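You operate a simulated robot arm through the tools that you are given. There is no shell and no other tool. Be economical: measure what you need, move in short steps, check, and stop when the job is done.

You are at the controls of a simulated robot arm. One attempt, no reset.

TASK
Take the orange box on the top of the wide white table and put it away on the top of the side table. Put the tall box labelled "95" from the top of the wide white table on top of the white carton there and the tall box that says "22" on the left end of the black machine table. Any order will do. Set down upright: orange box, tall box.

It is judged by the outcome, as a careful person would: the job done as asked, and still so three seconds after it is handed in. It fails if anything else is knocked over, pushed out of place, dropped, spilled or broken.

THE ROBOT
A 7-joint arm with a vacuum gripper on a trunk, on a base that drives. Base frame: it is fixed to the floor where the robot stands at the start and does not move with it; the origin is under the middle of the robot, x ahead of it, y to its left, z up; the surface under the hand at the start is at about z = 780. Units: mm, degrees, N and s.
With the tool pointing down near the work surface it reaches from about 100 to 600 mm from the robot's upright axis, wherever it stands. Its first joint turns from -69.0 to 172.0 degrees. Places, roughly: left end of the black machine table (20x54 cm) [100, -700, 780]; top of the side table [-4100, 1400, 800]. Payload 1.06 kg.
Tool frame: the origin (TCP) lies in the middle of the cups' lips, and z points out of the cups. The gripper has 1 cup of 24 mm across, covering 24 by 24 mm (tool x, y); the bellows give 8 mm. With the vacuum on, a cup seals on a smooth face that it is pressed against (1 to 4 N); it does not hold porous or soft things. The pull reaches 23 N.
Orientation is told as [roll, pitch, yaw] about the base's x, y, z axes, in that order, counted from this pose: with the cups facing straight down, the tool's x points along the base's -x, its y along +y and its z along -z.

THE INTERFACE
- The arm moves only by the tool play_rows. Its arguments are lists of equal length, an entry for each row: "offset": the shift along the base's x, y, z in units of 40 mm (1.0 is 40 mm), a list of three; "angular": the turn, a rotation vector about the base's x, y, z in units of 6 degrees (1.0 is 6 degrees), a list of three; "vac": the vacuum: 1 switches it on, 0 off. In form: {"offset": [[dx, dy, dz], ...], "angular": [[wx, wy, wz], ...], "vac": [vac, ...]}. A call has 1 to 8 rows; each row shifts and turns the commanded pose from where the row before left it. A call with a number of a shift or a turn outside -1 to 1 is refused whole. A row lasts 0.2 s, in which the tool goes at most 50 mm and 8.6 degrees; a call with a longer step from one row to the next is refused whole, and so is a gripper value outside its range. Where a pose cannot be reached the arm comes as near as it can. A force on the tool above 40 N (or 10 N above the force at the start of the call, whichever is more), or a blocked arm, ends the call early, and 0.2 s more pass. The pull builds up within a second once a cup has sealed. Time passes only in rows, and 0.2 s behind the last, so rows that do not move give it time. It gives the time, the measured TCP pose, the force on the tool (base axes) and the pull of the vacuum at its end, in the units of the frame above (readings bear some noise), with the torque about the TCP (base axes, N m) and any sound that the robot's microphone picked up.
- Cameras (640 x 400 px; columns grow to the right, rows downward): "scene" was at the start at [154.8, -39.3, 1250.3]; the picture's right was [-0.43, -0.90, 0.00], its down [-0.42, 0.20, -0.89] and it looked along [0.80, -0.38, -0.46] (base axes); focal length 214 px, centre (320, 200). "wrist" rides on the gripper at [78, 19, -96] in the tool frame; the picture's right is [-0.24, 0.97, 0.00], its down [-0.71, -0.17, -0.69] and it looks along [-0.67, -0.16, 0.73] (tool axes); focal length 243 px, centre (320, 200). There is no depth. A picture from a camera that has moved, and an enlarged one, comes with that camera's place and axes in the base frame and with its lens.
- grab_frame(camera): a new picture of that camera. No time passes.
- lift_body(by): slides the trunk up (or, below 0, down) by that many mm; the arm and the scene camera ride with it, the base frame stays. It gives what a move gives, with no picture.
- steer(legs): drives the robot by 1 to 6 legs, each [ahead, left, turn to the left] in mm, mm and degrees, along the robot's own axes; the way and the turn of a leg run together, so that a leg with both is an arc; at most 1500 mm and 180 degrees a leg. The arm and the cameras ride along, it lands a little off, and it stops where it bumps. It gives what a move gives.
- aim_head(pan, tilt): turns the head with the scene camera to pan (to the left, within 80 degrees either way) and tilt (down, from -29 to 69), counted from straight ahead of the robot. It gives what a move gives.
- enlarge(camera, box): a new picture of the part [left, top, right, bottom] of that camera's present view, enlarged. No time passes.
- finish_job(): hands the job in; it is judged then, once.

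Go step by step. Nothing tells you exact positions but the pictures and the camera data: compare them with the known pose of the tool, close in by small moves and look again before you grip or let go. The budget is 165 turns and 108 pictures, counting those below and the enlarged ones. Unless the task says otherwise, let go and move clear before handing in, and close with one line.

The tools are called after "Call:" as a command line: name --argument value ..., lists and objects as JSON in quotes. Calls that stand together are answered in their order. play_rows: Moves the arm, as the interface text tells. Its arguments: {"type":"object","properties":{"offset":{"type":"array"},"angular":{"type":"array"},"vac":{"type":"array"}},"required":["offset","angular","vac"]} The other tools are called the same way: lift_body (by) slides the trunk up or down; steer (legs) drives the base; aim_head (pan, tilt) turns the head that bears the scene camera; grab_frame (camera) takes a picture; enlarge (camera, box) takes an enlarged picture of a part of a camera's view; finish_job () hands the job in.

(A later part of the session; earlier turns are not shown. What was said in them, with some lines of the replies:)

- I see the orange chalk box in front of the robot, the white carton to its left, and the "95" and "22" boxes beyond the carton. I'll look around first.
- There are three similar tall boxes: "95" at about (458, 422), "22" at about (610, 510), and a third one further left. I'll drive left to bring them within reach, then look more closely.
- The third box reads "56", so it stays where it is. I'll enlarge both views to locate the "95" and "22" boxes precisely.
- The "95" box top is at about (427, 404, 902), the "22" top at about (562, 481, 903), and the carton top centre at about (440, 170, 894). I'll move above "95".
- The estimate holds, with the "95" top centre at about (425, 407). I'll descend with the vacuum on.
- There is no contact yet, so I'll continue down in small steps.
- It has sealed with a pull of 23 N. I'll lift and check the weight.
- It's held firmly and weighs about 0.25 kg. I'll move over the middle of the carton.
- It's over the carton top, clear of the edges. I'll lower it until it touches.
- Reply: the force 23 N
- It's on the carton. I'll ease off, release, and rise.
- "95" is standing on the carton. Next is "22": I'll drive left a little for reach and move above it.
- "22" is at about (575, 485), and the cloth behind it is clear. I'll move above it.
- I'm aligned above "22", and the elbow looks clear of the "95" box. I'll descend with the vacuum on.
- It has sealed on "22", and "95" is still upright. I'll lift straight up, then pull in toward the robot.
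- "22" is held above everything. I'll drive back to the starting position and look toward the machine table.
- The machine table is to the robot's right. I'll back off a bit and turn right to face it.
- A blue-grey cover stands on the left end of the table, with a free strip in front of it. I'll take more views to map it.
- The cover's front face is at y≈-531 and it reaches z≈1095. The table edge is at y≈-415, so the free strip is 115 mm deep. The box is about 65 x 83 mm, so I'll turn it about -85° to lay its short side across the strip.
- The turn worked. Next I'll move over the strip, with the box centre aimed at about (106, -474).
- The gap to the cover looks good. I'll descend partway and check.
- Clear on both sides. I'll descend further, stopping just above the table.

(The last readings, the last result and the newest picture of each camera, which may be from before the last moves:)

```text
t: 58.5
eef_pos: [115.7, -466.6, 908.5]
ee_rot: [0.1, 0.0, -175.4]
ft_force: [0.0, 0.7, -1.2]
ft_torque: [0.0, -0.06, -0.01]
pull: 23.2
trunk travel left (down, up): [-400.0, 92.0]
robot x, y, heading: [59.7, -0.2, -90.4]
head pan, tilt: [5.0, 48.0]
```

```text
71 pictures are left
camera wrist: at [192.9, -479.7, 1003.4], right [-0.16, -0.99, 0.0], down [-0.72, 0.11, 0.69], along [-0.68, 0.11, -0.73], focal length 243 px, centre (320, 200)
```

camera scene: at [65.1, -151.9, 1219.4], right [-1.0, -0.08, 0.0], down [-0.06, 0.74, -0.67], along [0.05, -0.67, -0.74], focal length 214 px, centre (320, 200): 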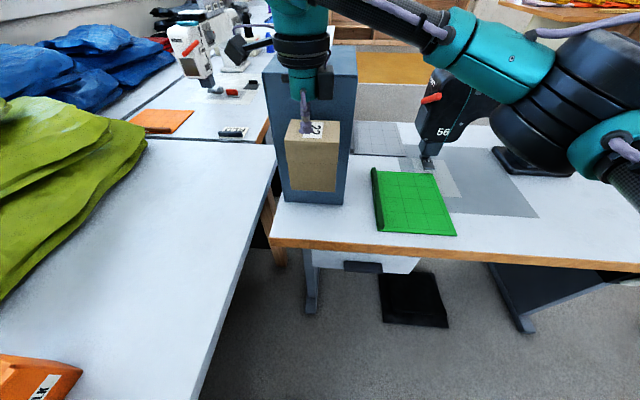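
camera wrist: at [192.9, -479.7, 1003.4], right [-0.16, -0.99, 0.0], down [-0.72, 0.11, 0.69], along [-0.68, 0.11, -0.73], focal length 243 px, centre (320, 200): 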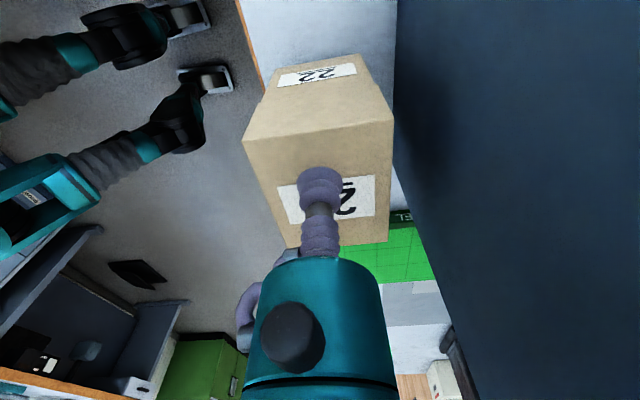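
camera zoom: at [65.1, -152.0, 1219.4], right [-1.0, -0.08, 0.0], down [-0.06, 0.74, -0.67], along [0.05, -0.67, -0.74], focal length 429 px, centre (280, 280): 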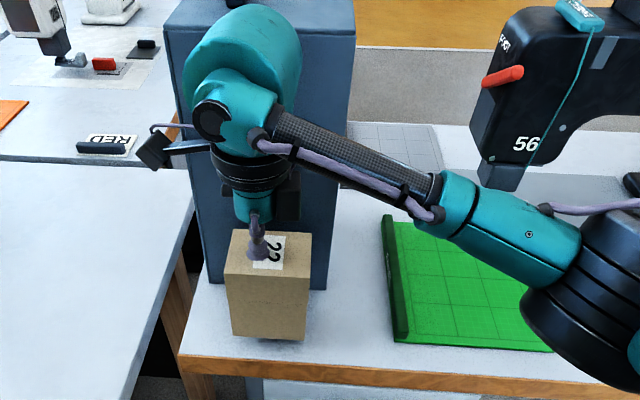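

The box is about 30 mm from the table edge and 25 mm from the cover. I'll lower it to contact.

Call:
play_rows --offset '[[0, 0, -0.2], [0, 0, -0.1], [0, 0, -0.07], [0, 0, -0.07], [0, 0, 0]]' --angular '[[0, 0, 0], [0, 0, 0], [0, 0, 0], [0, 0, 0], [0, 0, 0]]' --vac '[1, 1, 1, 1, 1]'

```text
t: 59.7
eef_pos: [115.2, -466.2, 890.2]
ee_rot: [0.0, 0.1, -175.4]
ft_force: [1.5, -0.3, 5.1]
ft_torque: [0.03, 0.01, -0.01]
pull: 23.5
trunk travel left (down, up): [-400.0, 92.0]
robot x, y, heading: [66.1, -1.2, -90.3]
head pan, tilt: [5.0, 48.0]
```

Contact at about 5 N, so I'll release and rise straight up.

Call:
play_rows --offset '[[0, 0, 0], [0, 0, 0], [0, 0, 0], [0, 0, 0], [0, 0, 0.1], [0, 0, 0.4], [0, 0, 0.8], [0, 0, 0.8]]' --angular '[[0, 0, 0], [0, 0, 0], [0, 0, 0], [0, 0, 0], [0, 0, 0], [0, 0, 0], [0, 0, 0], [0, 0, 0]]' --vac '[0, 0, 0, 0, 0, 0, 0, 0]'

Call:
play_rows --offset '[[0, 0, 0.9], [0, 0, 0.9], [0, 0, 0.9], [0, 0, 0.9], [0, 0.5, 0.9], [0, 0.9, 0.4], [0, 0.9, 0], [0, 0.5, 0]]' --angular '[[0, 0, 0], [0, 0, 0], [0, 0, 0], [0, 0, 0], [0, 0, 0], [0, 0, 0], [0, 0, 0], [0, 0, 0]]' --vac '[0, 0, 0, 0, 0, 0, 0, 0]'

Call:
enlarge --camera "scene" --box '[240, 60, 440, 260]'

```text
t: 61.5
eef_pos: [115.7, -466.4, 973.7]
ee_rot: [0.0, 0.0, -175.3]
ft_force: [-0.3, -0.5, 0.1]
ft_torque: [-0.02, 0.01, 0.0]
pull: 0.0
trunk travel left (down, up): [-400.0, 92.0]
robot x, y, heading: [59.0, 1.4, -90.5]
head pan, tilt: [5.0, 48.0]
```

```text
t: 63.3
eef_pos: [113.9, -355.8, 1169.1]
ee_rot: [-0.1, 0.2, -175.5]
ft_force: [0.2, 0.1, -0.2]
ft_torque: [-0.02, -0.02, -0.01]
pull: 0.1
trunk travel left (down, up): [-400.0, 92.0]
robot x, y, heading: [59.9, 1.4, -90.3]
head pan, tilt: [5.0, 48.0]
```

```text
2.00 times, centred on (340, 160) of scene
camera zoom: at [65.0, -151.6, 1219.4], right [-1.0, -0.08, 0.0], down [-0.06, 0.74, -0.67], along [0.05, -0.67, -0.74], focal length 429 px, centre (280, 280)
```

zoom: 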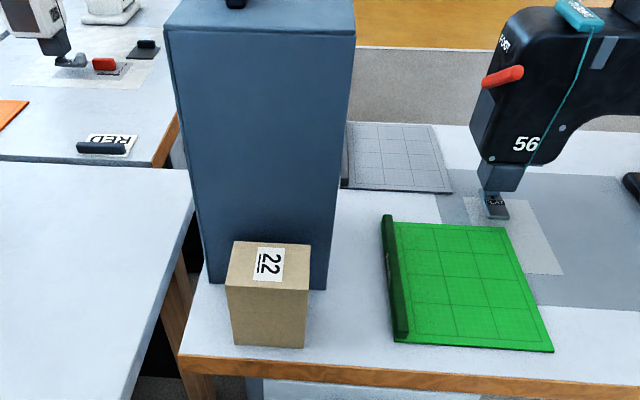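

"22" is standing on the left end. Now the orange chalk box: I'll turn the tool back and return to face the wide table.

Call:
play_rows --offset '[[0, 0, 0], [0, 0, 0], [0, 0, 0], [0, 0, 0], [0, 0, 0], [0, 0, 0], [0, 0, 0], [0, 0, 0]]' --angular '[[0, 0, 1], [0, 0, 1], [0, 0, 1], [0, 0, 1], [0, 0, 1], [0, 0, 1], [0, 0, 1], [0, 0, 1]]' --vac '[0, 0, 0, 0, 0, 0, 0, 0]'

Call:
play_rows --offset '[[0, 0, 0], [0, 0, 0], [0, 0, 0], [0, 0, 0], [0, 0, 0], [0, 0, 0], [0, 0, 0]]' --angular '[[0, 0, 1], [0, 0, 1], [0, 0, 1], [0, 0, 1], [0, 0, 1], [0, 0, 1], [0, 0, 0.2]]' --vac '[0, 0, 0, 0, 0, 0, 0]'

Call:
steer --legs '[[0, -150, 0], [0, 0, 90], [90, -20, 0]]'

Call:
aim_head --pan 0 --tilt 40

Call:
grab_frame --camera "scene"

Call:
grab_frame --camera "wrist"

```text
t: 65.1
eef_pos: [114.5, -355.6, 1170.8]
ee_rot: [-0.1, 0.1, -127.3]
ft_force: [0.1, 0.5, -1.0]
ft_torque: [-0.01, 0.01, -0.01]
pull: 0.1
trunk travel left (down, up): [-400.0, 92.0]
robot x, y, heading: [60.6, 0.2, -90.5]
head pan, tilt: [5.0, 48.0]
```

```text
t: 66.7
eef_pos: [113.6, -354.3, 1169.5]
ee_rot: [-0.1, 0.0, -90.1]
ft_force: [0.1, 0.3, -0.1]
ft_torque: [-0.03, 0.01, -0.01]
pull: 0.1
trunk travel left (down, up): [-400.0, 92.0]
robot x, y, heading: [61.2, -0.1, -90.2]
head pan, tilt: [5.0, 48.0]
```

```text
t: 73.2
eef_pos: [357.5, 35.5, 1168.9]
ee_rot: [0.0, 0.0, 0.1]
ft_force: [0.3, -0.7, -0.2]
ft_torque: [-0.02, 0.01, 0.0]
pull: 0.0
trunk travel left (down, up): [-400.0, 92.0]
robot x, y, heading: [0.2, -20.4, -0.1]
head pan, tilt: [5.0, 48.0]
```

```text
t: 73.9
eef_pos: [356.9, 37.0, 1169.9]
ee_rot: [0.0, -0.1, 0.0]
ft_force: [-0.2, 0.1, 0.2]
ft_torque: [-0.01, 0.0, -0.01]
pull: 0.1
trunk travel left (down, up): [-400.0, 92.0]
robot x, y, heading: [3.3, -16.4, -0.2]
head pan, tilt: [0.0, 40.0]
```

```text
69 pictures are left
camera scene: at [158.7, -18.8, 1230.8], right [0.0, -1.0, 0.0], down [-0.64, 0.0, -0.77], along [0.77, 0.0, -0.64], focal length 214 px, centre (320, 200)
```

scene: 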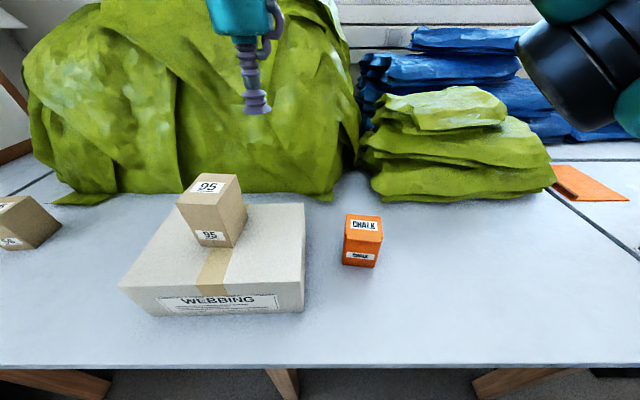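

```text
68 pictures are left
camera wrist: at [277.0, 54.8, 1264.4], right [0.23, 0.97, 0.0], down [0.71, -0.17, 0.69], along [0.67, -0.16, -0.73], focal length 243 px, centre (320, 200)
```

wrist: 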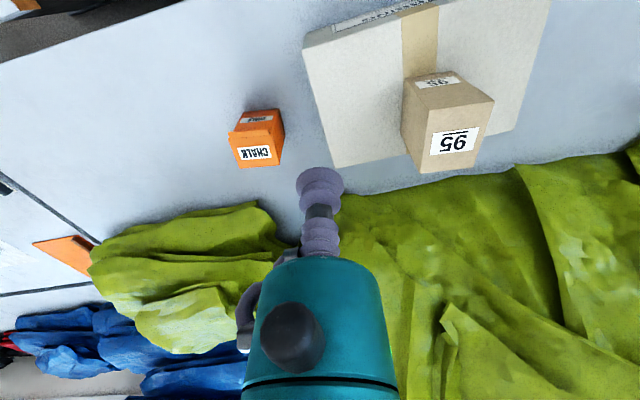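

Call:
enlarge --camera "scene" --box '[310, 190, 420, 290]'

Call:
enlarge --camera "wrist" --box '[200, 80, 320, 190]'

```text
4.00 times, centred on (365, 240) of scene
camera zoom: at [158.7, -18.8, 1230.8], right [0.0, -1.0, 0.0], down [-0.64, 0.0, -0.77], along [0.77, 0.0, -0.64], focal length 858 px, centre (140, 40)
```

zoom: 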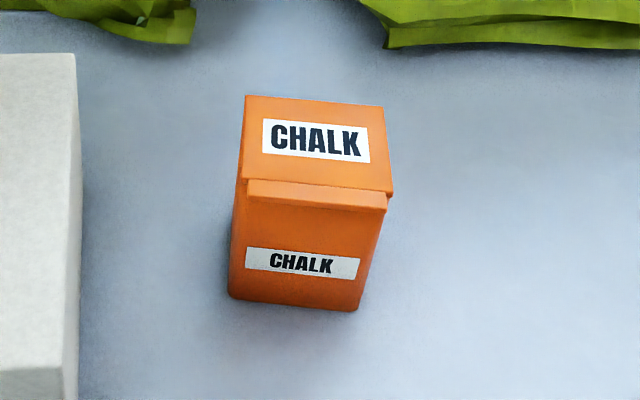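

```text
3.64 times, centred on (260, 135) of wrist
camera zoom: at [277.0, 54.8, 1264.4], right [0.23, 0.97, 0.0], down [0.71, -0.17, 0.69], along [0.67, -0.16, -0.73], focal length 882 px, centre (538, 436)
```

zoom: 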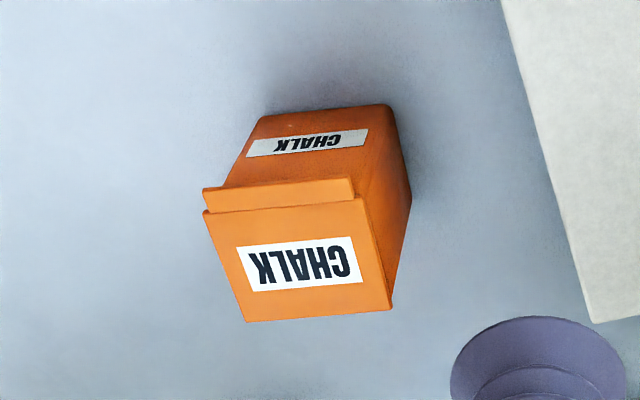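

The chalk box has a separate-looking lid, with its top at about (480, -113, 885). I want a close look at the lid before gripping it.

Call:
play_rows --offset '[[0.3, -0.9, -0.5], [0.3, -0.9, -0.5], [0.3, -0.9, -0.5], [0.3, -0.9, -0.5], [0, 0, -0.9], [0, 0, -0.9], [0, 0, -0.6], [0, 0, 0]]' --angular '[[0, 0, 0], [0, 0, 0], [0, 0, 0], [0, 0, 0], [0, 0, 0], [0, 0, 0], [0, 0, 0], [0, 0, 0]]' --vac '[0, 0, 0, 0, 0, 0, 0, 0]'

Call:
enlarge --camera "wrist" --box '[180, 40, 480, 240]'

Call:
enlarge --camera "scene" --box '[310, 190, 420, 290]'

```text
t: 75.7
eef_pos: [405.5, -107.8, 994.7]
ee_rot: [-0.1, 0.0, 0.0]
ft_force: [0.8, 0.5, 0.3]
ft_torque: [0.0, -0.01, 0.0]
pull: 0.2
trunk travel left (down, up): [-400.0, 92.0]
robot x, y, heading: [1.3, -18.6, -0.2]
head pan, tilt: [0.0, 40.0]
```

```text
2.00 times, centred on (330, 140) of wrist
camera zoom: at [325.4, -89.0, 1088.9], right [0.23, 0.97, 0.0], down [0.71, -0.17, 0.69], along [0.67, -0.16, -0.73], focal length 485 px, centre (300, 320)
```

zoom: 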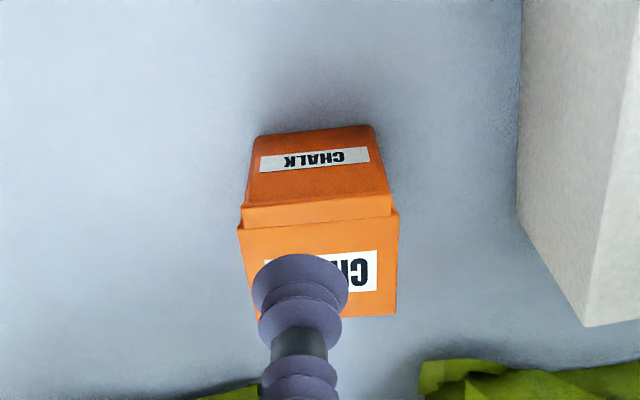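

```text
4.00 times, centred on (365, 240) of scene
camera zoom: at [158.7, -18.8, 1230.9], right [0.0, -1.0, 0.0], down [-0.64, 0.0, -0.77], along [0.77, 0.0, -0.64], focal length 858 px, centre (140, 40)
```

zoom: 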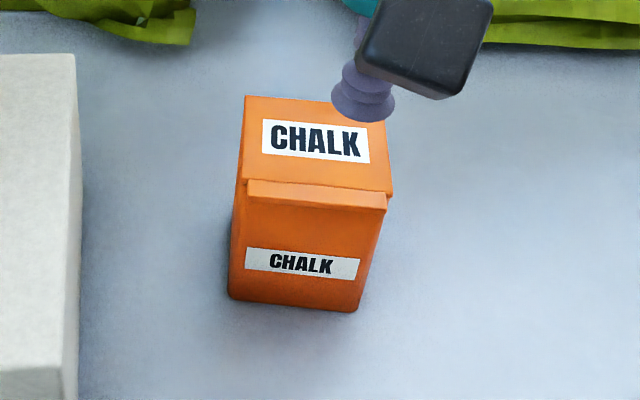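

The lid might be hinged at the back, so I'll grip the top and test with a tiny lift.

Call:
play_rows --offset '[[0.6, -0.05, 0], [0.7, -0.05, -0.3], [0.58, -0.05, -0.7], [0, 0, -0.7], [0, 0, -0.4], [0, 0, -0.2], [0, 0, -0.2], [0, 0, 0]]' --angular '[[0, 0, 0], [0, 0, 0], [0, 0, 0], [0, 0, 0], [0, 0, 0], [0, 0, 0], [0, 0, 0], [0, 0, 0]]' --vac '[0, 0, 0, 0, 1, 1, 1, 1]'

Call:
grab_frame --camera "wrist"

Call:
enlarge --camera "scene" --box '[310, 180, 420, 290]'

```text
t: 77.5
eef_pos: [480.6, -112.5, 893.4]
ee_rot: [0.0, 0.1, 0.1]
ft_force: [-0.1, 0.6, 0.2]
ft_torque: [-0.03, -0.03, -0.02]
pull: 22.9
trunk travel left (down, up): [-400.0, 92.0]
robot x, y, heading: [4.0, -17.8, 0.0]
head pan, tilt: [0.0, 40.0]
```

```text
63 pictures are left
camera wrist: at [400.8, -94.8, 987.8], right [0.23, 0.97, 0.0], down [0.71, -0.17, 0.68], along [0.67, -0.16, -0.73], focal length 243 px, centre (320, 200)
```

wrist: 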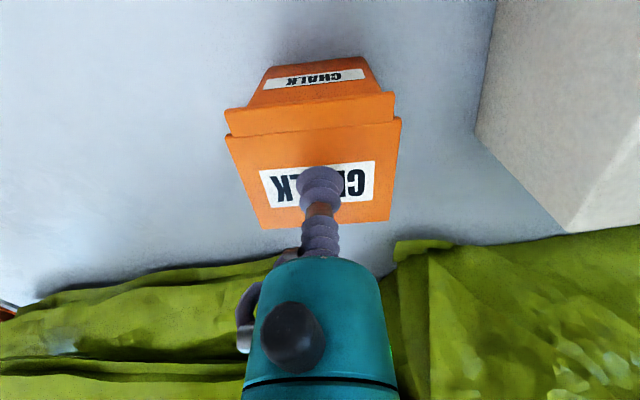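

```text
3.64 times, centred on (365, 235) of scene
camera zoom: at [158.8, -18.8, 1230.9], right [0.0, -1.0, 0.0], down [-0.64, 0.0, -0.77], along [0.77, 0.0, -0.64], focal length 780 px, centre (156, 73)
```

zoom: 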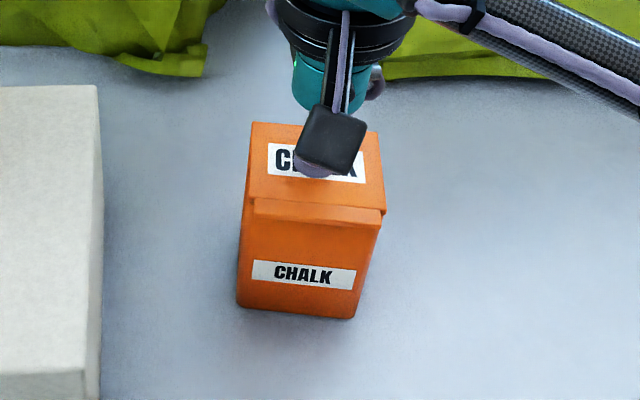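

It has sealed. I'll make a 6 mm test lift.

Call:
play_rows --offset '[[0, 0, 0.08], [0, 0, 0.07], [0, 0, 0], [0, 0, 0]]' --angular '[[0, 0, 0], [0, 0, 0], [0, 0, 0], [0, 0, 0]]' --vac '[1, 1, 1, 1]'

Call:
grab_frame --camera "wrist"

Call:
enlarge --camera "scene" --box '[310, 180, 420, 290]'

```text
t: 78.5
eef_pos: [480.8, -113.4, 899.0]
ee_rot: [0.0, -0.1, 0.1]
ft_force: [0.4, 0.2, -0.9]
ft_torque: [0.01, 0.0, -0.01]
pull: 23.1
trunk travel left (down, up): [-400.0, 92.0]
robot x, y, heading: [1.3, -17.7, -0.2]
head pan, tilt: [0.0, 40.0]
```

```text
61 pictures are left
camera wrist: at [400.0, -94.7, 994.1], right [0.23, 0.97, 0.0], down [0.71, -0.17, 0.69], along [0.67, -0.16, -0.73], focal length 243 px, centre (320, 200)
```

wrist: 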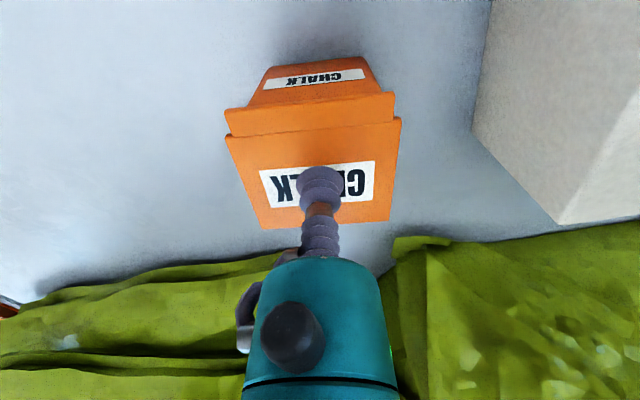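

```text
3.64 times, centred on (365, 235) of scene
camera zoom: at [158.8, -18.8, 1230.9], right [0.0, -1.0, 0.0], down [-0.64, 0.0, -0.77], along [0.77, 0.0, -0.64], focal length 780 px, centre (156, 73)
```

zoom: 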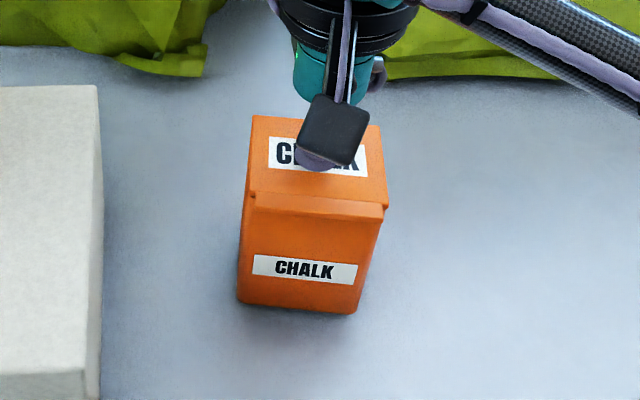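

The whole box moved with the lid, so the lid holds. I'll lift further and recheck.

Call:
play_rows --offset '[[0, 0, 0.3], [0, 0, 0.6], [0, 0, 0.3], [0, 0, 0], [0, 0, 0]]' --angular '[[0, 0, 0], [0, 0, 0], [0, 0, 0], [0, 0, 0], [0, 0, 0]]' --vac '[1, 1, 1, 1, 1]'

Call:
grab_frame --camera "wrist"

Call:
enlarge --camera "scene" --box '[310, 160, 420, 290]'

```text
t: 79.7
eef_pos: [480.3, -113.6, 947.8]
ee_rot: [0.0, 0.0, 0.0]
ft_force: [-0.8, -0.4, -1.9]
ft_torque: [0.0, -0.01, -0.04]
pull: 22.8
trunk travel left (down, up): [-400.0, 92.0]
robot x, y, heading: [-2.6, -19.4, -0.1]
head pan, tilt: [0.0, 40.0]
```

```text
59 pictures are left
camera wrist: at [400.1, -95.2, 1042.4], right [0.23, 0.97, 0.0], down [0.71, -0.17, 0.69], along [0.67, -0.16, -0.73], focal length 243 px, centre (320, 200)
```

wrist: 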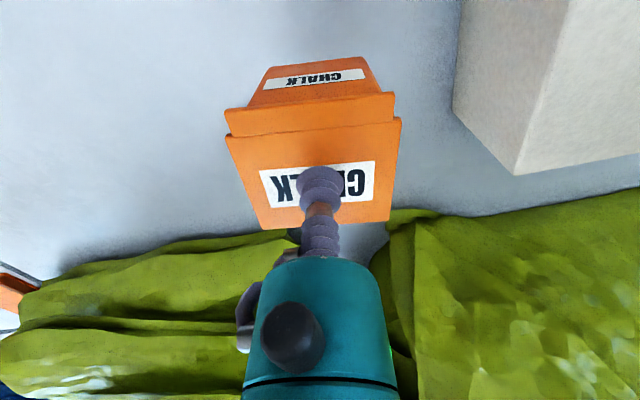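

```text
3.08 times, centred on (365, 225) of scene
camera zoom: at [158.8, -18.8, 1230.9], right [0.0, -1.0, 0.0], down [-0.64, 0.0, -0.77], along [0.77, 0.0, -0.64], focal length 660 px, centre (182, 123)
```

zoom: 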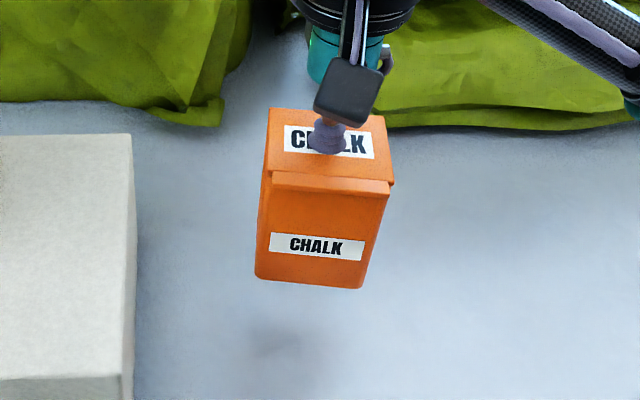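

The whole box is hanging level, about 0.2 kg. I'll raise it, pull it in close, back away, and turn around.

Call:
play_rows --offset '[[0, 0, 0.7], [0, 0, 0.9], [-0.3, 0, 0.9], [-0.6, 0.3, 0.9], [-0.8, 0.4, 0.9], [-0.8, 0.5, 0.6], [-0.8, 0.5, 0.2], [0, 0, 0]]' --angular '[[0, 0, 0], [0, 0, 0], [0, 0, 0], [0, 0, 0], [0, 0, 0], [0, 0, 0], [0, 0, 0], [0, 0, 0]]' --vac '[1, 1, 1, 1, 1, 1, 1, 1]'

Call:
steer --legs '[[-300, 0, 0], [0, 0, 90]]'

Call:
aim_head --pan 60 --tilt 15

Call:
grab_frame --camera "scene"

```text
refused: row 5 steps farther than a row can; nothing moved
```

```text
t: 85.5
eef_pos: [-202.2, 459.4, 946.9]
ee_rot: [0.0, 0.0, 89.9]
ft_force: [0.0, 1.1, -2.3]
ft_torque: [-0.02, 0.04, 0.01]
pull: 22.9
trunk travel left (down, up): [-400.0, 92.0]
robot x, y, heading: [-300.3, -19.6, 89.7]
head pan, tilt: [0.0, 40.0]
```

```text
t: 86.8
eef_pos: [-200.9, 459.0, 948.3]
ee_rot: [-0.1, 0.0, 89.9]
ft_force: [-0.8, -0.9, -2.2]
ft_torque: [0.0, 0.02, 0.02]
pull: 22.6
trunk travel left (down, up): [-400.0, 92.0]
robot x, y, heading: [-299.0, -16.6, 89.6]
head pan, tilt: [60.0, 15.0]
```

```text
57 pictures are left
camera scene: at [-380.3, 102.6, 1270.4], right [0.5, 0.86, 0.0], down [0.22, -0.13, -0.97], along [-0.83, 0.49, -0.26], focal length 214 px, centre (320, 200)
```

scene: 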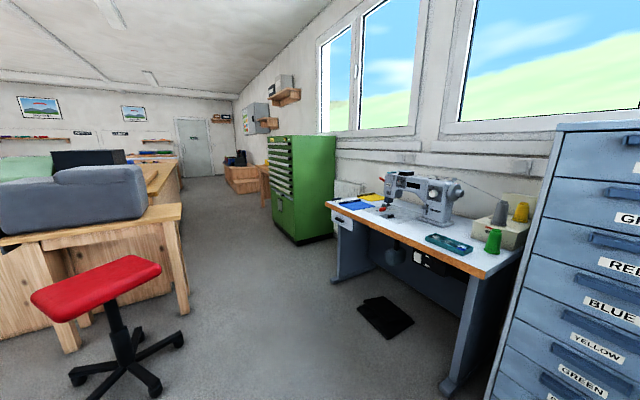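

The arm move was refused, but the base still cleared everything. Now I'll raise and retract the box, and look at the route to the side table.

Call:
play_rows --offset '[[-0.1, -0.2, 0.5], [-0.25, -0.43, 0.75], [-0.25, -0.43, 0.75], [-0.25, -0.43, 0.75], [-0.25, -0.43, 0.75], [-0.25, -0.43, 0.75], [-0.25, -0.43, 0.75], [0, 0, 0]]' --angular '[[0, 0, 0], [0, 0, 0], [0, 0, 0], [0, 0, 0], [0, 0, 0], [0, 0, 0], [0, 0, 0], [0, 0, 0]]' --vac '[1, 1, 1, 1, 1, 1, 1, 1]'

Call:
enlarge --camera "scene" --box '[150, 80, 350, 260]'

Call:
aim_head --pan -65 --tilt 30

Call:
grab_frame --camera "scene"

```text
t: 88.6
eef_pos: [-264.5, 347.6, 1148.8]
ee_rot: [0.0, 0.0, 89.8]
ft_force: [-0.3, 0.6, -1.6]
ft_torque: [-0.04, 0.02, 0.0]
pull: 23.3
trunk travel left (down, up): [-400.0, 92.0]
robot x, y, heading: [-297.5, -15.8, 89.8]
head pan, tilt: [60.0, 15.0]
```

```text
2.22 times, centred on (250, 170) of scene
camera zoom: at [-380.2, 102.7, 1270.4], right [0.5, 0.86, 0.0], down [0.22, -0.13, -0.97], along [-0.83, 0.49, -0.26], focal length 477 px, centre (476, 267)
```

zoom: 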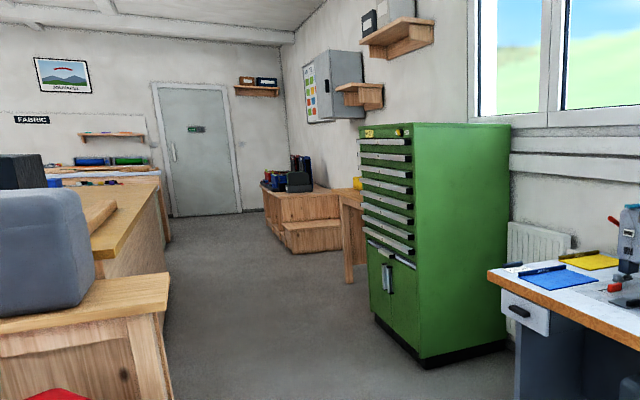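

```text
t: 90.7
eef_pos: [-263.7, 348.6, 1148.5]
ee_rot: [0.0, 0.0, 90.0]
ft_force: [0.0, -1.3, -1.0]
ft_torque: [-0.01, -0.01, 0.03]
pull: 22.6
trunk travel left (down, up): [-400.0, 92.0]
robot x, y, heading: [-298.7, -17.6, 89.6]
head pan, tilt: [-65.0, 30.0]
```

```text
55 pictures are left
camera scene: at [-217.5, 93.3, 1246.2], right [0.42, -0.91, 0.0], down [-0.45, -0.21, -0.87], along [0.79, 0.36, -0.5], focal length 214 px, centre (320, 200)
```

scene: 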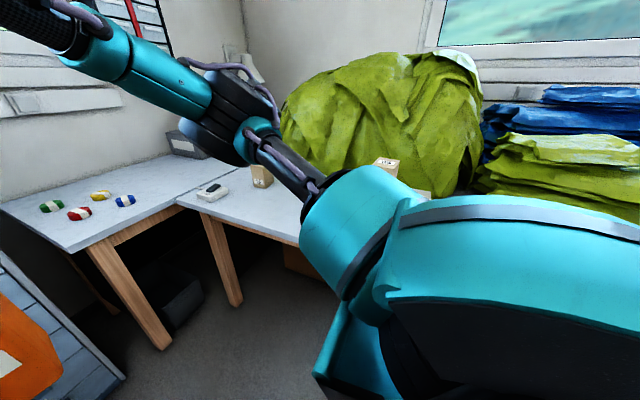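

The side table sits just past the green cabinet, and the aisle runs at y≈500. I'll turn and drive along it partway, then look again.

Call:
steer --legs '[[0, 0, 90], [0, -500, 0], [1200, 0, 0], [1000, 0, 0]]'

Call:
aim_head --pan -15 --tilt 20

Call:
grab_frame --camera "scene"

```text
t: 110.0
eef_pos: [-2914.9, 452.8, 1147.8]
ee_rot: [0.0, 0.0, -178.3]
ft_force: [0.3, -0.2, -2.2]
ft_torque: [0.02, 0.0, 0.01]
pull: 22.9
trunk travel left (down, up): [-400.0, 92.0]
robot x, y, heading: [-2548.5, 430.8, -178.4]
head pan, tilt: [-65.0, 30.0]
```

```text
t: 111.2
eef_pos: [-2915.3, 452.7, 1148.1]
ee_rot: [-0.1, 0.0, -178.4]
ft_force: [-0.2, -0.7, -1.9]
ft_torque: [0.05, -0.01, -0.03]
pull: 22.5
trunk travel left (down, up): [-400.0, 92.0]
robot x, y, heading: [-2543.0, 431.3, -178.5]
head pan, tilt: [-15.0, 20.0]
```

```text
54 pictures are left
camera scene: at [-2713.8, 450.0, 1262.3], right [0.23, 0.97, 0.0], down [0.33, -0.08, -0.94], along [-0.91, 0.22, -0.34], focal length 214 px, centre (320, 200)
```

scene: 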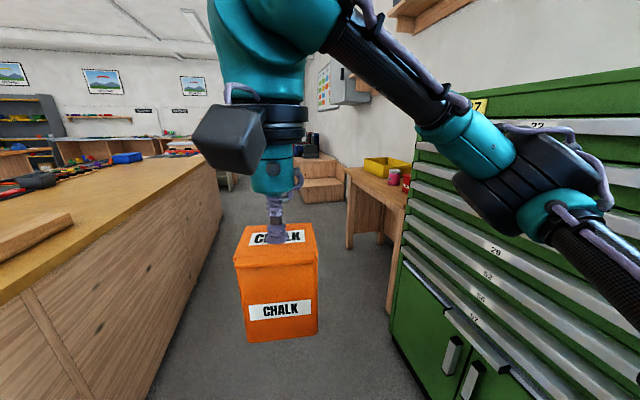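

The side table is visible past the cabinet, with a yellow tray and a pink cup on it. I'll continue to x≈-4080 and turn right to face it.

Call:
steer --legs '[[1000, 0, 0], [540, 0, 0], [0, 0, -91.5]]'

Call:
aim_head --pan 0 --tilt 30

Call:
grab_frame --camera "scene"

```text
t: 123.0
eef_pos: [-4060.2, 767.4, 1148.3]
ee_rot: [0.0, 0.0, 90.1]
ft_force: [1.1, 0.1, -1.4]
ft_torque: [-0.01, 0.0, 0.02]
pull: 22.9
trunk travel left (down, up): [-400.0, 92.0]
robot x, y, heading: [-4089.4, 400.1, 90.0]
head pan, tilt: [-15.0, 20.0]
```

```text
t: 123.8
eef_pos: [-4059.5, 766.9, 1148.9]
ee_rot: [0.0, 0.0, 90.2]
ft_force: [0.1, 0.5, -1.9]
ft_torque: [0.03, -0.01, 0.03]
pull: 23.4
trunk travel left (down, up): [-400.0, 92.0]
robot x, y, heading: [-4093.7, 402.8, 90.2]
head pan, tilt: [0.0, 30.0]
```

```text
53 pictures are left
camera scene: at [-4093.1, 565.5, 1246.3], right [1.0, 0.0, 0.0], down [0.0, -0.5, -0.87], along [0.0, 0.87, -0.5], focal length 214 px, centre (320, 200)
```

scene: 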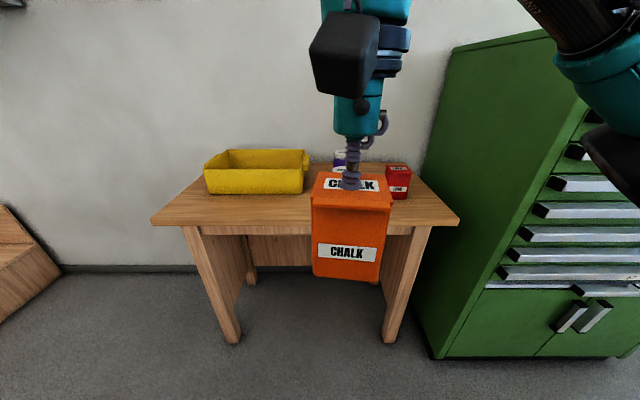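

The table's front edge is at y≈1180. The yellow tray is back left, the red can is on the right, and another item is hidden behind. I'll move closer and look down.

Call:
steer --legs '[[430, 0, 0]]'

Call:
aim_head --pan 0 --tilt 45

Call:
grab_frame --camera "scene"

Call:
grab_frame --camera "wrist"

```text
t: 126.4
eef_pos: [-4059.2, 1198.1, 1147.8]
ee_rot: [0.0, 0.0, 90.1]
ft_force: [0.2, 0.4, -1.3]
ft_torque: [0.02, 0.0, 0.02]
pull: 22.7
trunk travel left (down, up): [-400.0, 92.0]
robot x, y, heading: [-4093.8, 828.5, 89.8]
head pan, tilt: [0.0, 30.0]
```

```text
t: 127.2
eef_pos: [-4059.6, 1197.9, 1148.9]
ee_rot: [0.0, 0.1, 90.2]
ft_force: [0.2, 0.5, -1.3]
ft_torque: [0.03, 0.01, 0.01]
pull: 22.4
trunk travel left (down, up): [-400.0, 92.0]
robot x, y, heading: [-4091.9, 833.8, 90.1]
head pan, tilt: [0.0, 45.0]
```

```text
52 pictures are left
camera scene: at [-4093.7, 986.1, 1223.7], right [1.0, 0.0, 0.0], down [0.0, -0.71, -0.71], along [0.0, 0.71, -0.71], focal length 214 px, centre (320, 200)
```

scene: 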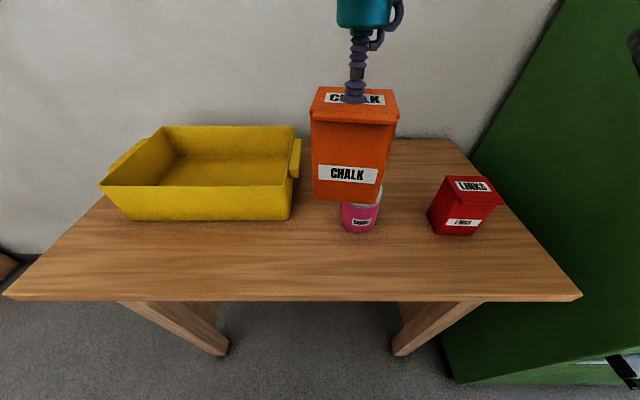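

```text
51 pictures are left
camera wrist: at [-4080.2, 1119.0, 1242.9], right [-0.97, 0.23, 0.0], down [0.17, 0.71, 0.69], along [0.16, 0.67, -0.73], focal length 243 px, centre (320, 200)
```

wrist: 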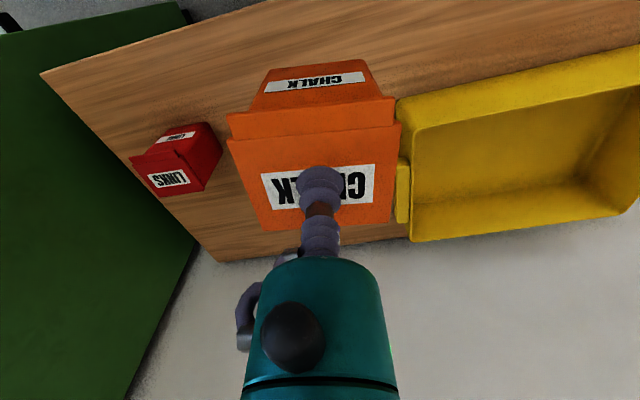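

There is a free spot in front of the gap between the tray and the pink can, at about (-4112, 1245). I'll move there and come partway down.

Call:
play_rows --offset '[[-0.4, 0.3, 0], [-0.5, 0.5, 0], [-0.42, 0.38, -0.3], [0, 0, -0.8], [0, 0, -0.9], [0, 0, -0.9], [0, 0, -0.9], [0, 0, -0.5]]' --angular '[[0, 0, 0], [0, 0, 0], [0, 0, 0], [0, 0, 0], [0, 0, 0], [0, 0, 0], [0, 0, 0], [0, 0, 0]]' --vac '[1, 1, 1, 1, 1, 1, 1, 1]'

Call:
grab_frame --camera "scene"

Call:
grab_frame --camera "wrist"

```text
t: 129.0
eef_pos: [-4113.2, 1244.0, 975.8]
ee_rot: [-0.1, 0.0, 90.3]
ft_force: [0.1, 0.2, -0.7]
ft_torque: [0.03, -0.02, 0.0]
pull: 22.5
trunk travel left (down, up): [-400.0, 92.0]
robot x, y, heading: [-4092.2, 830.9, 90.4]
head pan, tilt: [0.0, 45.0]
```

```text
50 pictures are left
camera scene: at [-4093.7, 986.1, 1223.6], right [1.0, 0.0, 0.0], down [0.0, -0.71, -0.71], along [0.0, 0.71, -0.71], focal length 214 px, centre (320, 200)
```

scene: 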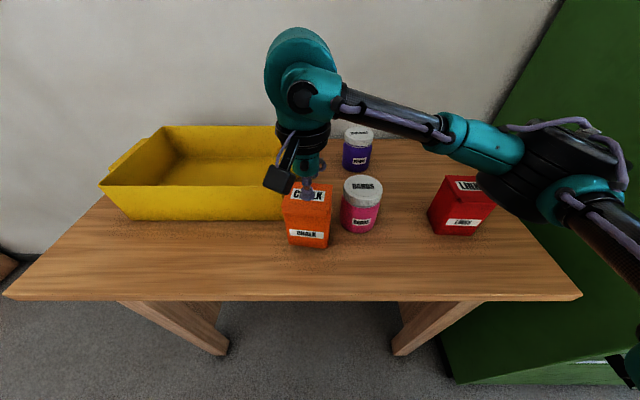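

```text
49 pictures are left
camera wrist: at [-4133.4, 1165.9, 1070.5], right [-0.97, 0.23, 0.0], down [0.17, 0.71, 0.69], along [0.16, 0.67, -0.73], focal length 243 px, centre (320, 200)
```

wrist: 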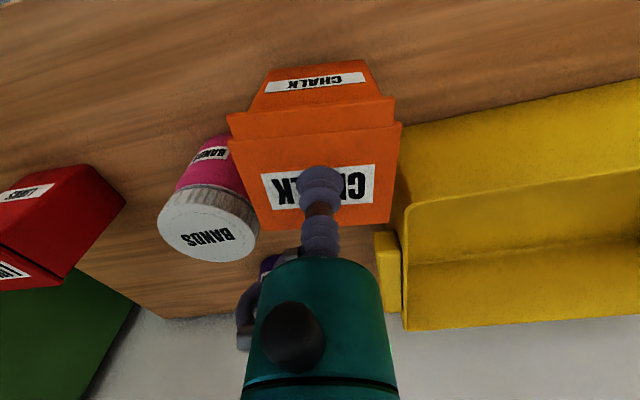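

Clearances look good all round. I'll lower it gently.

Call:
play_rows --offset '[[0, 0, -0.4], [0, 0, -0.5], [0, 0, -0.2], [0, 0, -0.1], [0, 0, 0]]' --angular '[[0, 0, 0], [0, 0, 0], [0, 0, 0], [0, 0, 0], [0, 0, 0]]' --vac '[1, 1, 1, 1, 1]'

Call:
enlarge --camera "scene" --box '[230, 130, 430, 310]'

```text
t: 129.6
eef_pos: [-4113.5, 1244.1, 951.3]
ee_rot: [0.6, -1.1, 90.2]
ft_force: [2.6, -3.0, 20.8]
ft_torque: [0.01, -0.02, 0.0]
pull: 22.6
trunk travel left (down, up): [-400.0, 92.0]
robot x, y, heading: [-4095.0, 831.5, 90.1]
head pan, tilt: [0.0, 45.0]
stopped in row 3: the force on the tool passed its limit at 54 N (the readings are from after the stop); the commanded pose is now the measured one
```

```text
2.22 times, centred on (330, 220) of scene
camera zoom: at [-4093.1, 984.4, 1224.0], right [1.0, 0.0, 0.0], down [0.0, -0.71, -0.71], along [0.0, 0.71, -0.71], focal length 477 px, centre (298, 156)
```

zoom: 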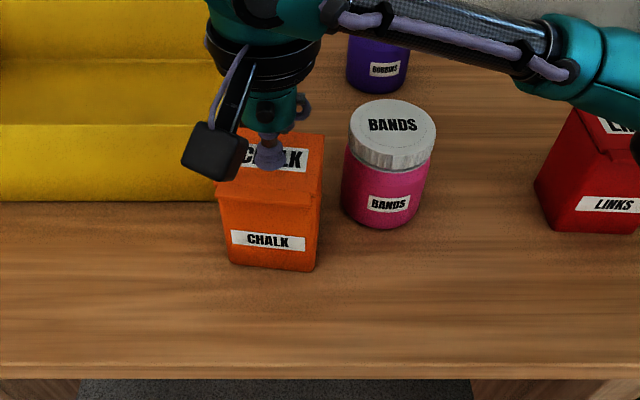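

It touched down sooner than expected. Intersecting two views puts the table top at z≈838, so this is the table. I'll check with the wrist camera before letting go.

Call:
grab_frame --camera "wrist"

Call:
play_rows --offset '[[0, 0, 0.04], [0, 0, 0], [0, 0, 0]]' --angular '[[0, 0, 0], [0, 0, 0], [0, 0, 0]]' --vac '[1, 1, 1]'

```text
47 pictures are left
camera wrist: at [-4132.5, 1164.0, 1045.4], right [-0.97, 0.23, 0.01], down [0.18, 0.7, 0.7], along [0.15, 0.68, -0.72], focal length 243 px, centre (320, 200)
```

wrist: 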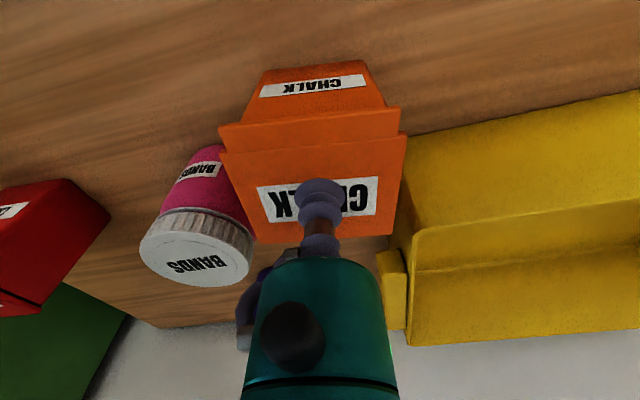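

```text
t: 130.4
eef_pos: [-4114.1, 1244.5, 951.2]
ee_rot: [0.6, -0.9, 90.3]
ft_force: [0.5, -0.6, 21.3]
ft_torque: [0.05, -0.01, 0.02]
pull: 22.8
trunk travel left (down, up): [-400.0, 92.0]
robot x, y, heading: [-4089.0, 833.1, 90.1]
head pan, tilt: [0.0, 45.0]
```

I'll ease the pressing force off before releasing.

Call:
play_rows --offset '[[0, 0, 0.08], [0, 0, 0.04], [0, 0, 0]]' --angular '[[0, 0, 0], [0, 0, 0], [0, 0, 0]]' --vac '[1, 1, 1]'

Call:
enlarge --camera "scene" --box '[230, 130, 430, 310]'

```text
t: 131.2
eef_pos: [-4111.7, 1244.0, 953.5]
ee_rot: [0.4, -0.8, 90.1]
ft_force: [-0.3, 0.5, -1.7]
ft_torque: [-0.01, -0.02, -0.05]
pull: 23.3
trunk travel left (down, up): [-400.0, 92.0]
robot x, y, heading: [-4091.0, 828.9, 90.0]
head pan, tilt: [0.0, 45.0]
```

```text
2.22 times, centred on (330, 220) of scene
camera zoom: at [-4093.6, 986.2, 1223.5], right [1.0, 0.0, 0.0], down [0.0, -0.71, -0.71], along [0.0, 0.71, -0.71], focal length 477 px, centre (298, 156)
```

zoom: 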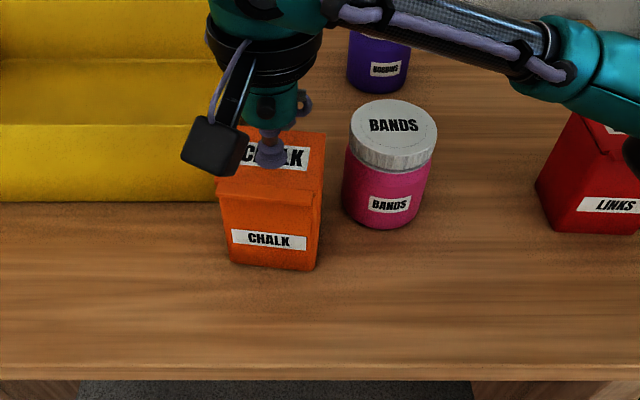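

Call:
play_rows --offset '[[0, 0, -0.03], [0, 0, -0.03], [0, 0, 0]]' --angular '[[-0.07, 0.13, 0], [0, 0, 0], [0, 0, 0]]' --vac '[1, 1, 1]'

```text
t: 132.0
eef_pos: [-4113.7, 1245.4, 953.3]
ee_rot: [1.3, -0.4, 90.2]
ft_force: [-1.7, 0.2, 7.1]
ft_torque: [0.04, -0.11, -0.04]
pull: 22.9
trunk travel left (down, up): [-400.0, 92.0]
robot x, y, heading: [-4092.6, 829.6, 90.0]
head pan, tilt: [0.0, 45.0]
```

It's resting on the table with a light press. I'll release and rise straight up.

Call:
play_rows --offset '[[0, 0, 0], [0, 0, 0], [0, 0, 0], [0, 0, 0], [0, 0, 0.1], [0, 0, 0.4], [0, 0, 0.8], [0, 0, 0.8]]' --angular '[[0, 0, 0], [0, 0, 0], [0, 0, 0], [0, 0, 0], [0, 0, 0], [0, 0, 0], [0, 0, 0], [0, 0, 0]]' --vac '[0, 0, 0, 0, 0, 0, 0, 0]'

Call:
play_rows --offset '[[0, 0, 0.9], [0, 0, 0.9], [0, 0, 0.9], [0, -0.5, 0.7], [0, -0.7, 0], [0, -0.7, 0]]' --angular '[[0, 0, 0], [0, 0, 0], [0, 0, 0], [0, 0, 0], [0, 0, 0], [0, 0, 0]]' --vac '[0, 0, 0, 0, 0, 0]'

Call:
grab_frame --camera "scene"

Call:
grab_frame --camera "wrist"

```text
t: 133.8
eef_pos: [-4114.0, 1244.6, 1037.3]
ee_rot: [1.2, -0.3, 90.2]
ft_force: [-1.0, 0.2, 0.1]
ft_torque: [0.01, 0.0, 0.0]
pull: 0.2
trunk travel left (down, up): [-400.0, 92.0]
robot x, y, heading: [-4090.4, 828.7, 90.0]
head pan, tilt: [0.0, 45.0]
```

```text
t: 135.2
eef_pos: [-4115.2, 1168.2, 1174.3]
ee_rot: [1.1, -0.3, 90.1]
ft_force: [0.1, 0.5, 0.5]
ft_torque: [0.0, -0.03, 0.01]
pull: 0.0
trunk travel left (down, up): [-400.0, 92.0]
robot x, y, heading: [-4094.2, 830.4, 89.9]
head pan, tilt: [0.0, 45.0]
```

```text
45 pictures are left
camera scene: at [-4093.6, 985.8, 1223.7], right [1.0, 0.0, 0.0], down [0.0, -0.71, -0.71], along [0.0, 0.71, -0.71], focal length 214 px, centre (320, 200)
```

scene: 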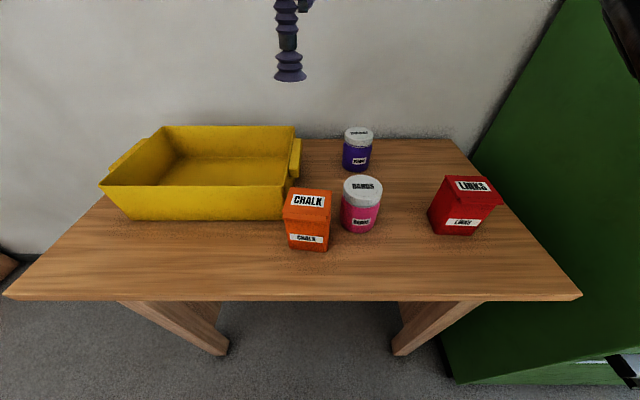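

```text
44 pictures are left
camera wrist: at [-4133.1, 1089.4, 1268.7], right [-0.97, 0.23, 0.02], down [0.18, 0.7, 0.69], along [0.14, 0.67, -0.73], focal length 243 px, centre (320, 200)
```

wrist: 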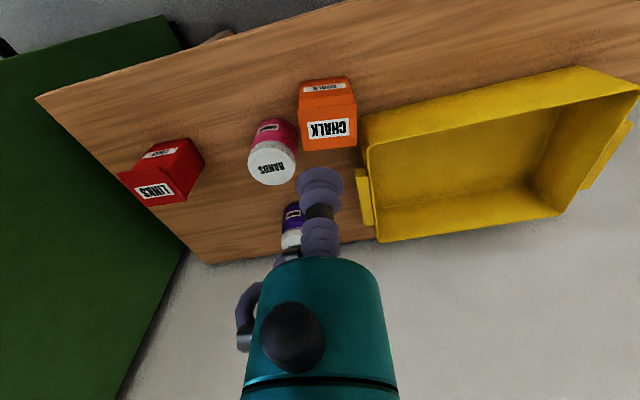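

The chalk box is standing upright on the side table, and everything around it is where it was. "95" and "22" were both upright when last seen, so I'm handing in.

Call:
finish_job

```text
The job is handed in.
```

The orange chalk box is upright on the side table, "95" is on top of the white carton, and "22" is on the left end of the black machine table; I saw nothing else knocked over or moved.
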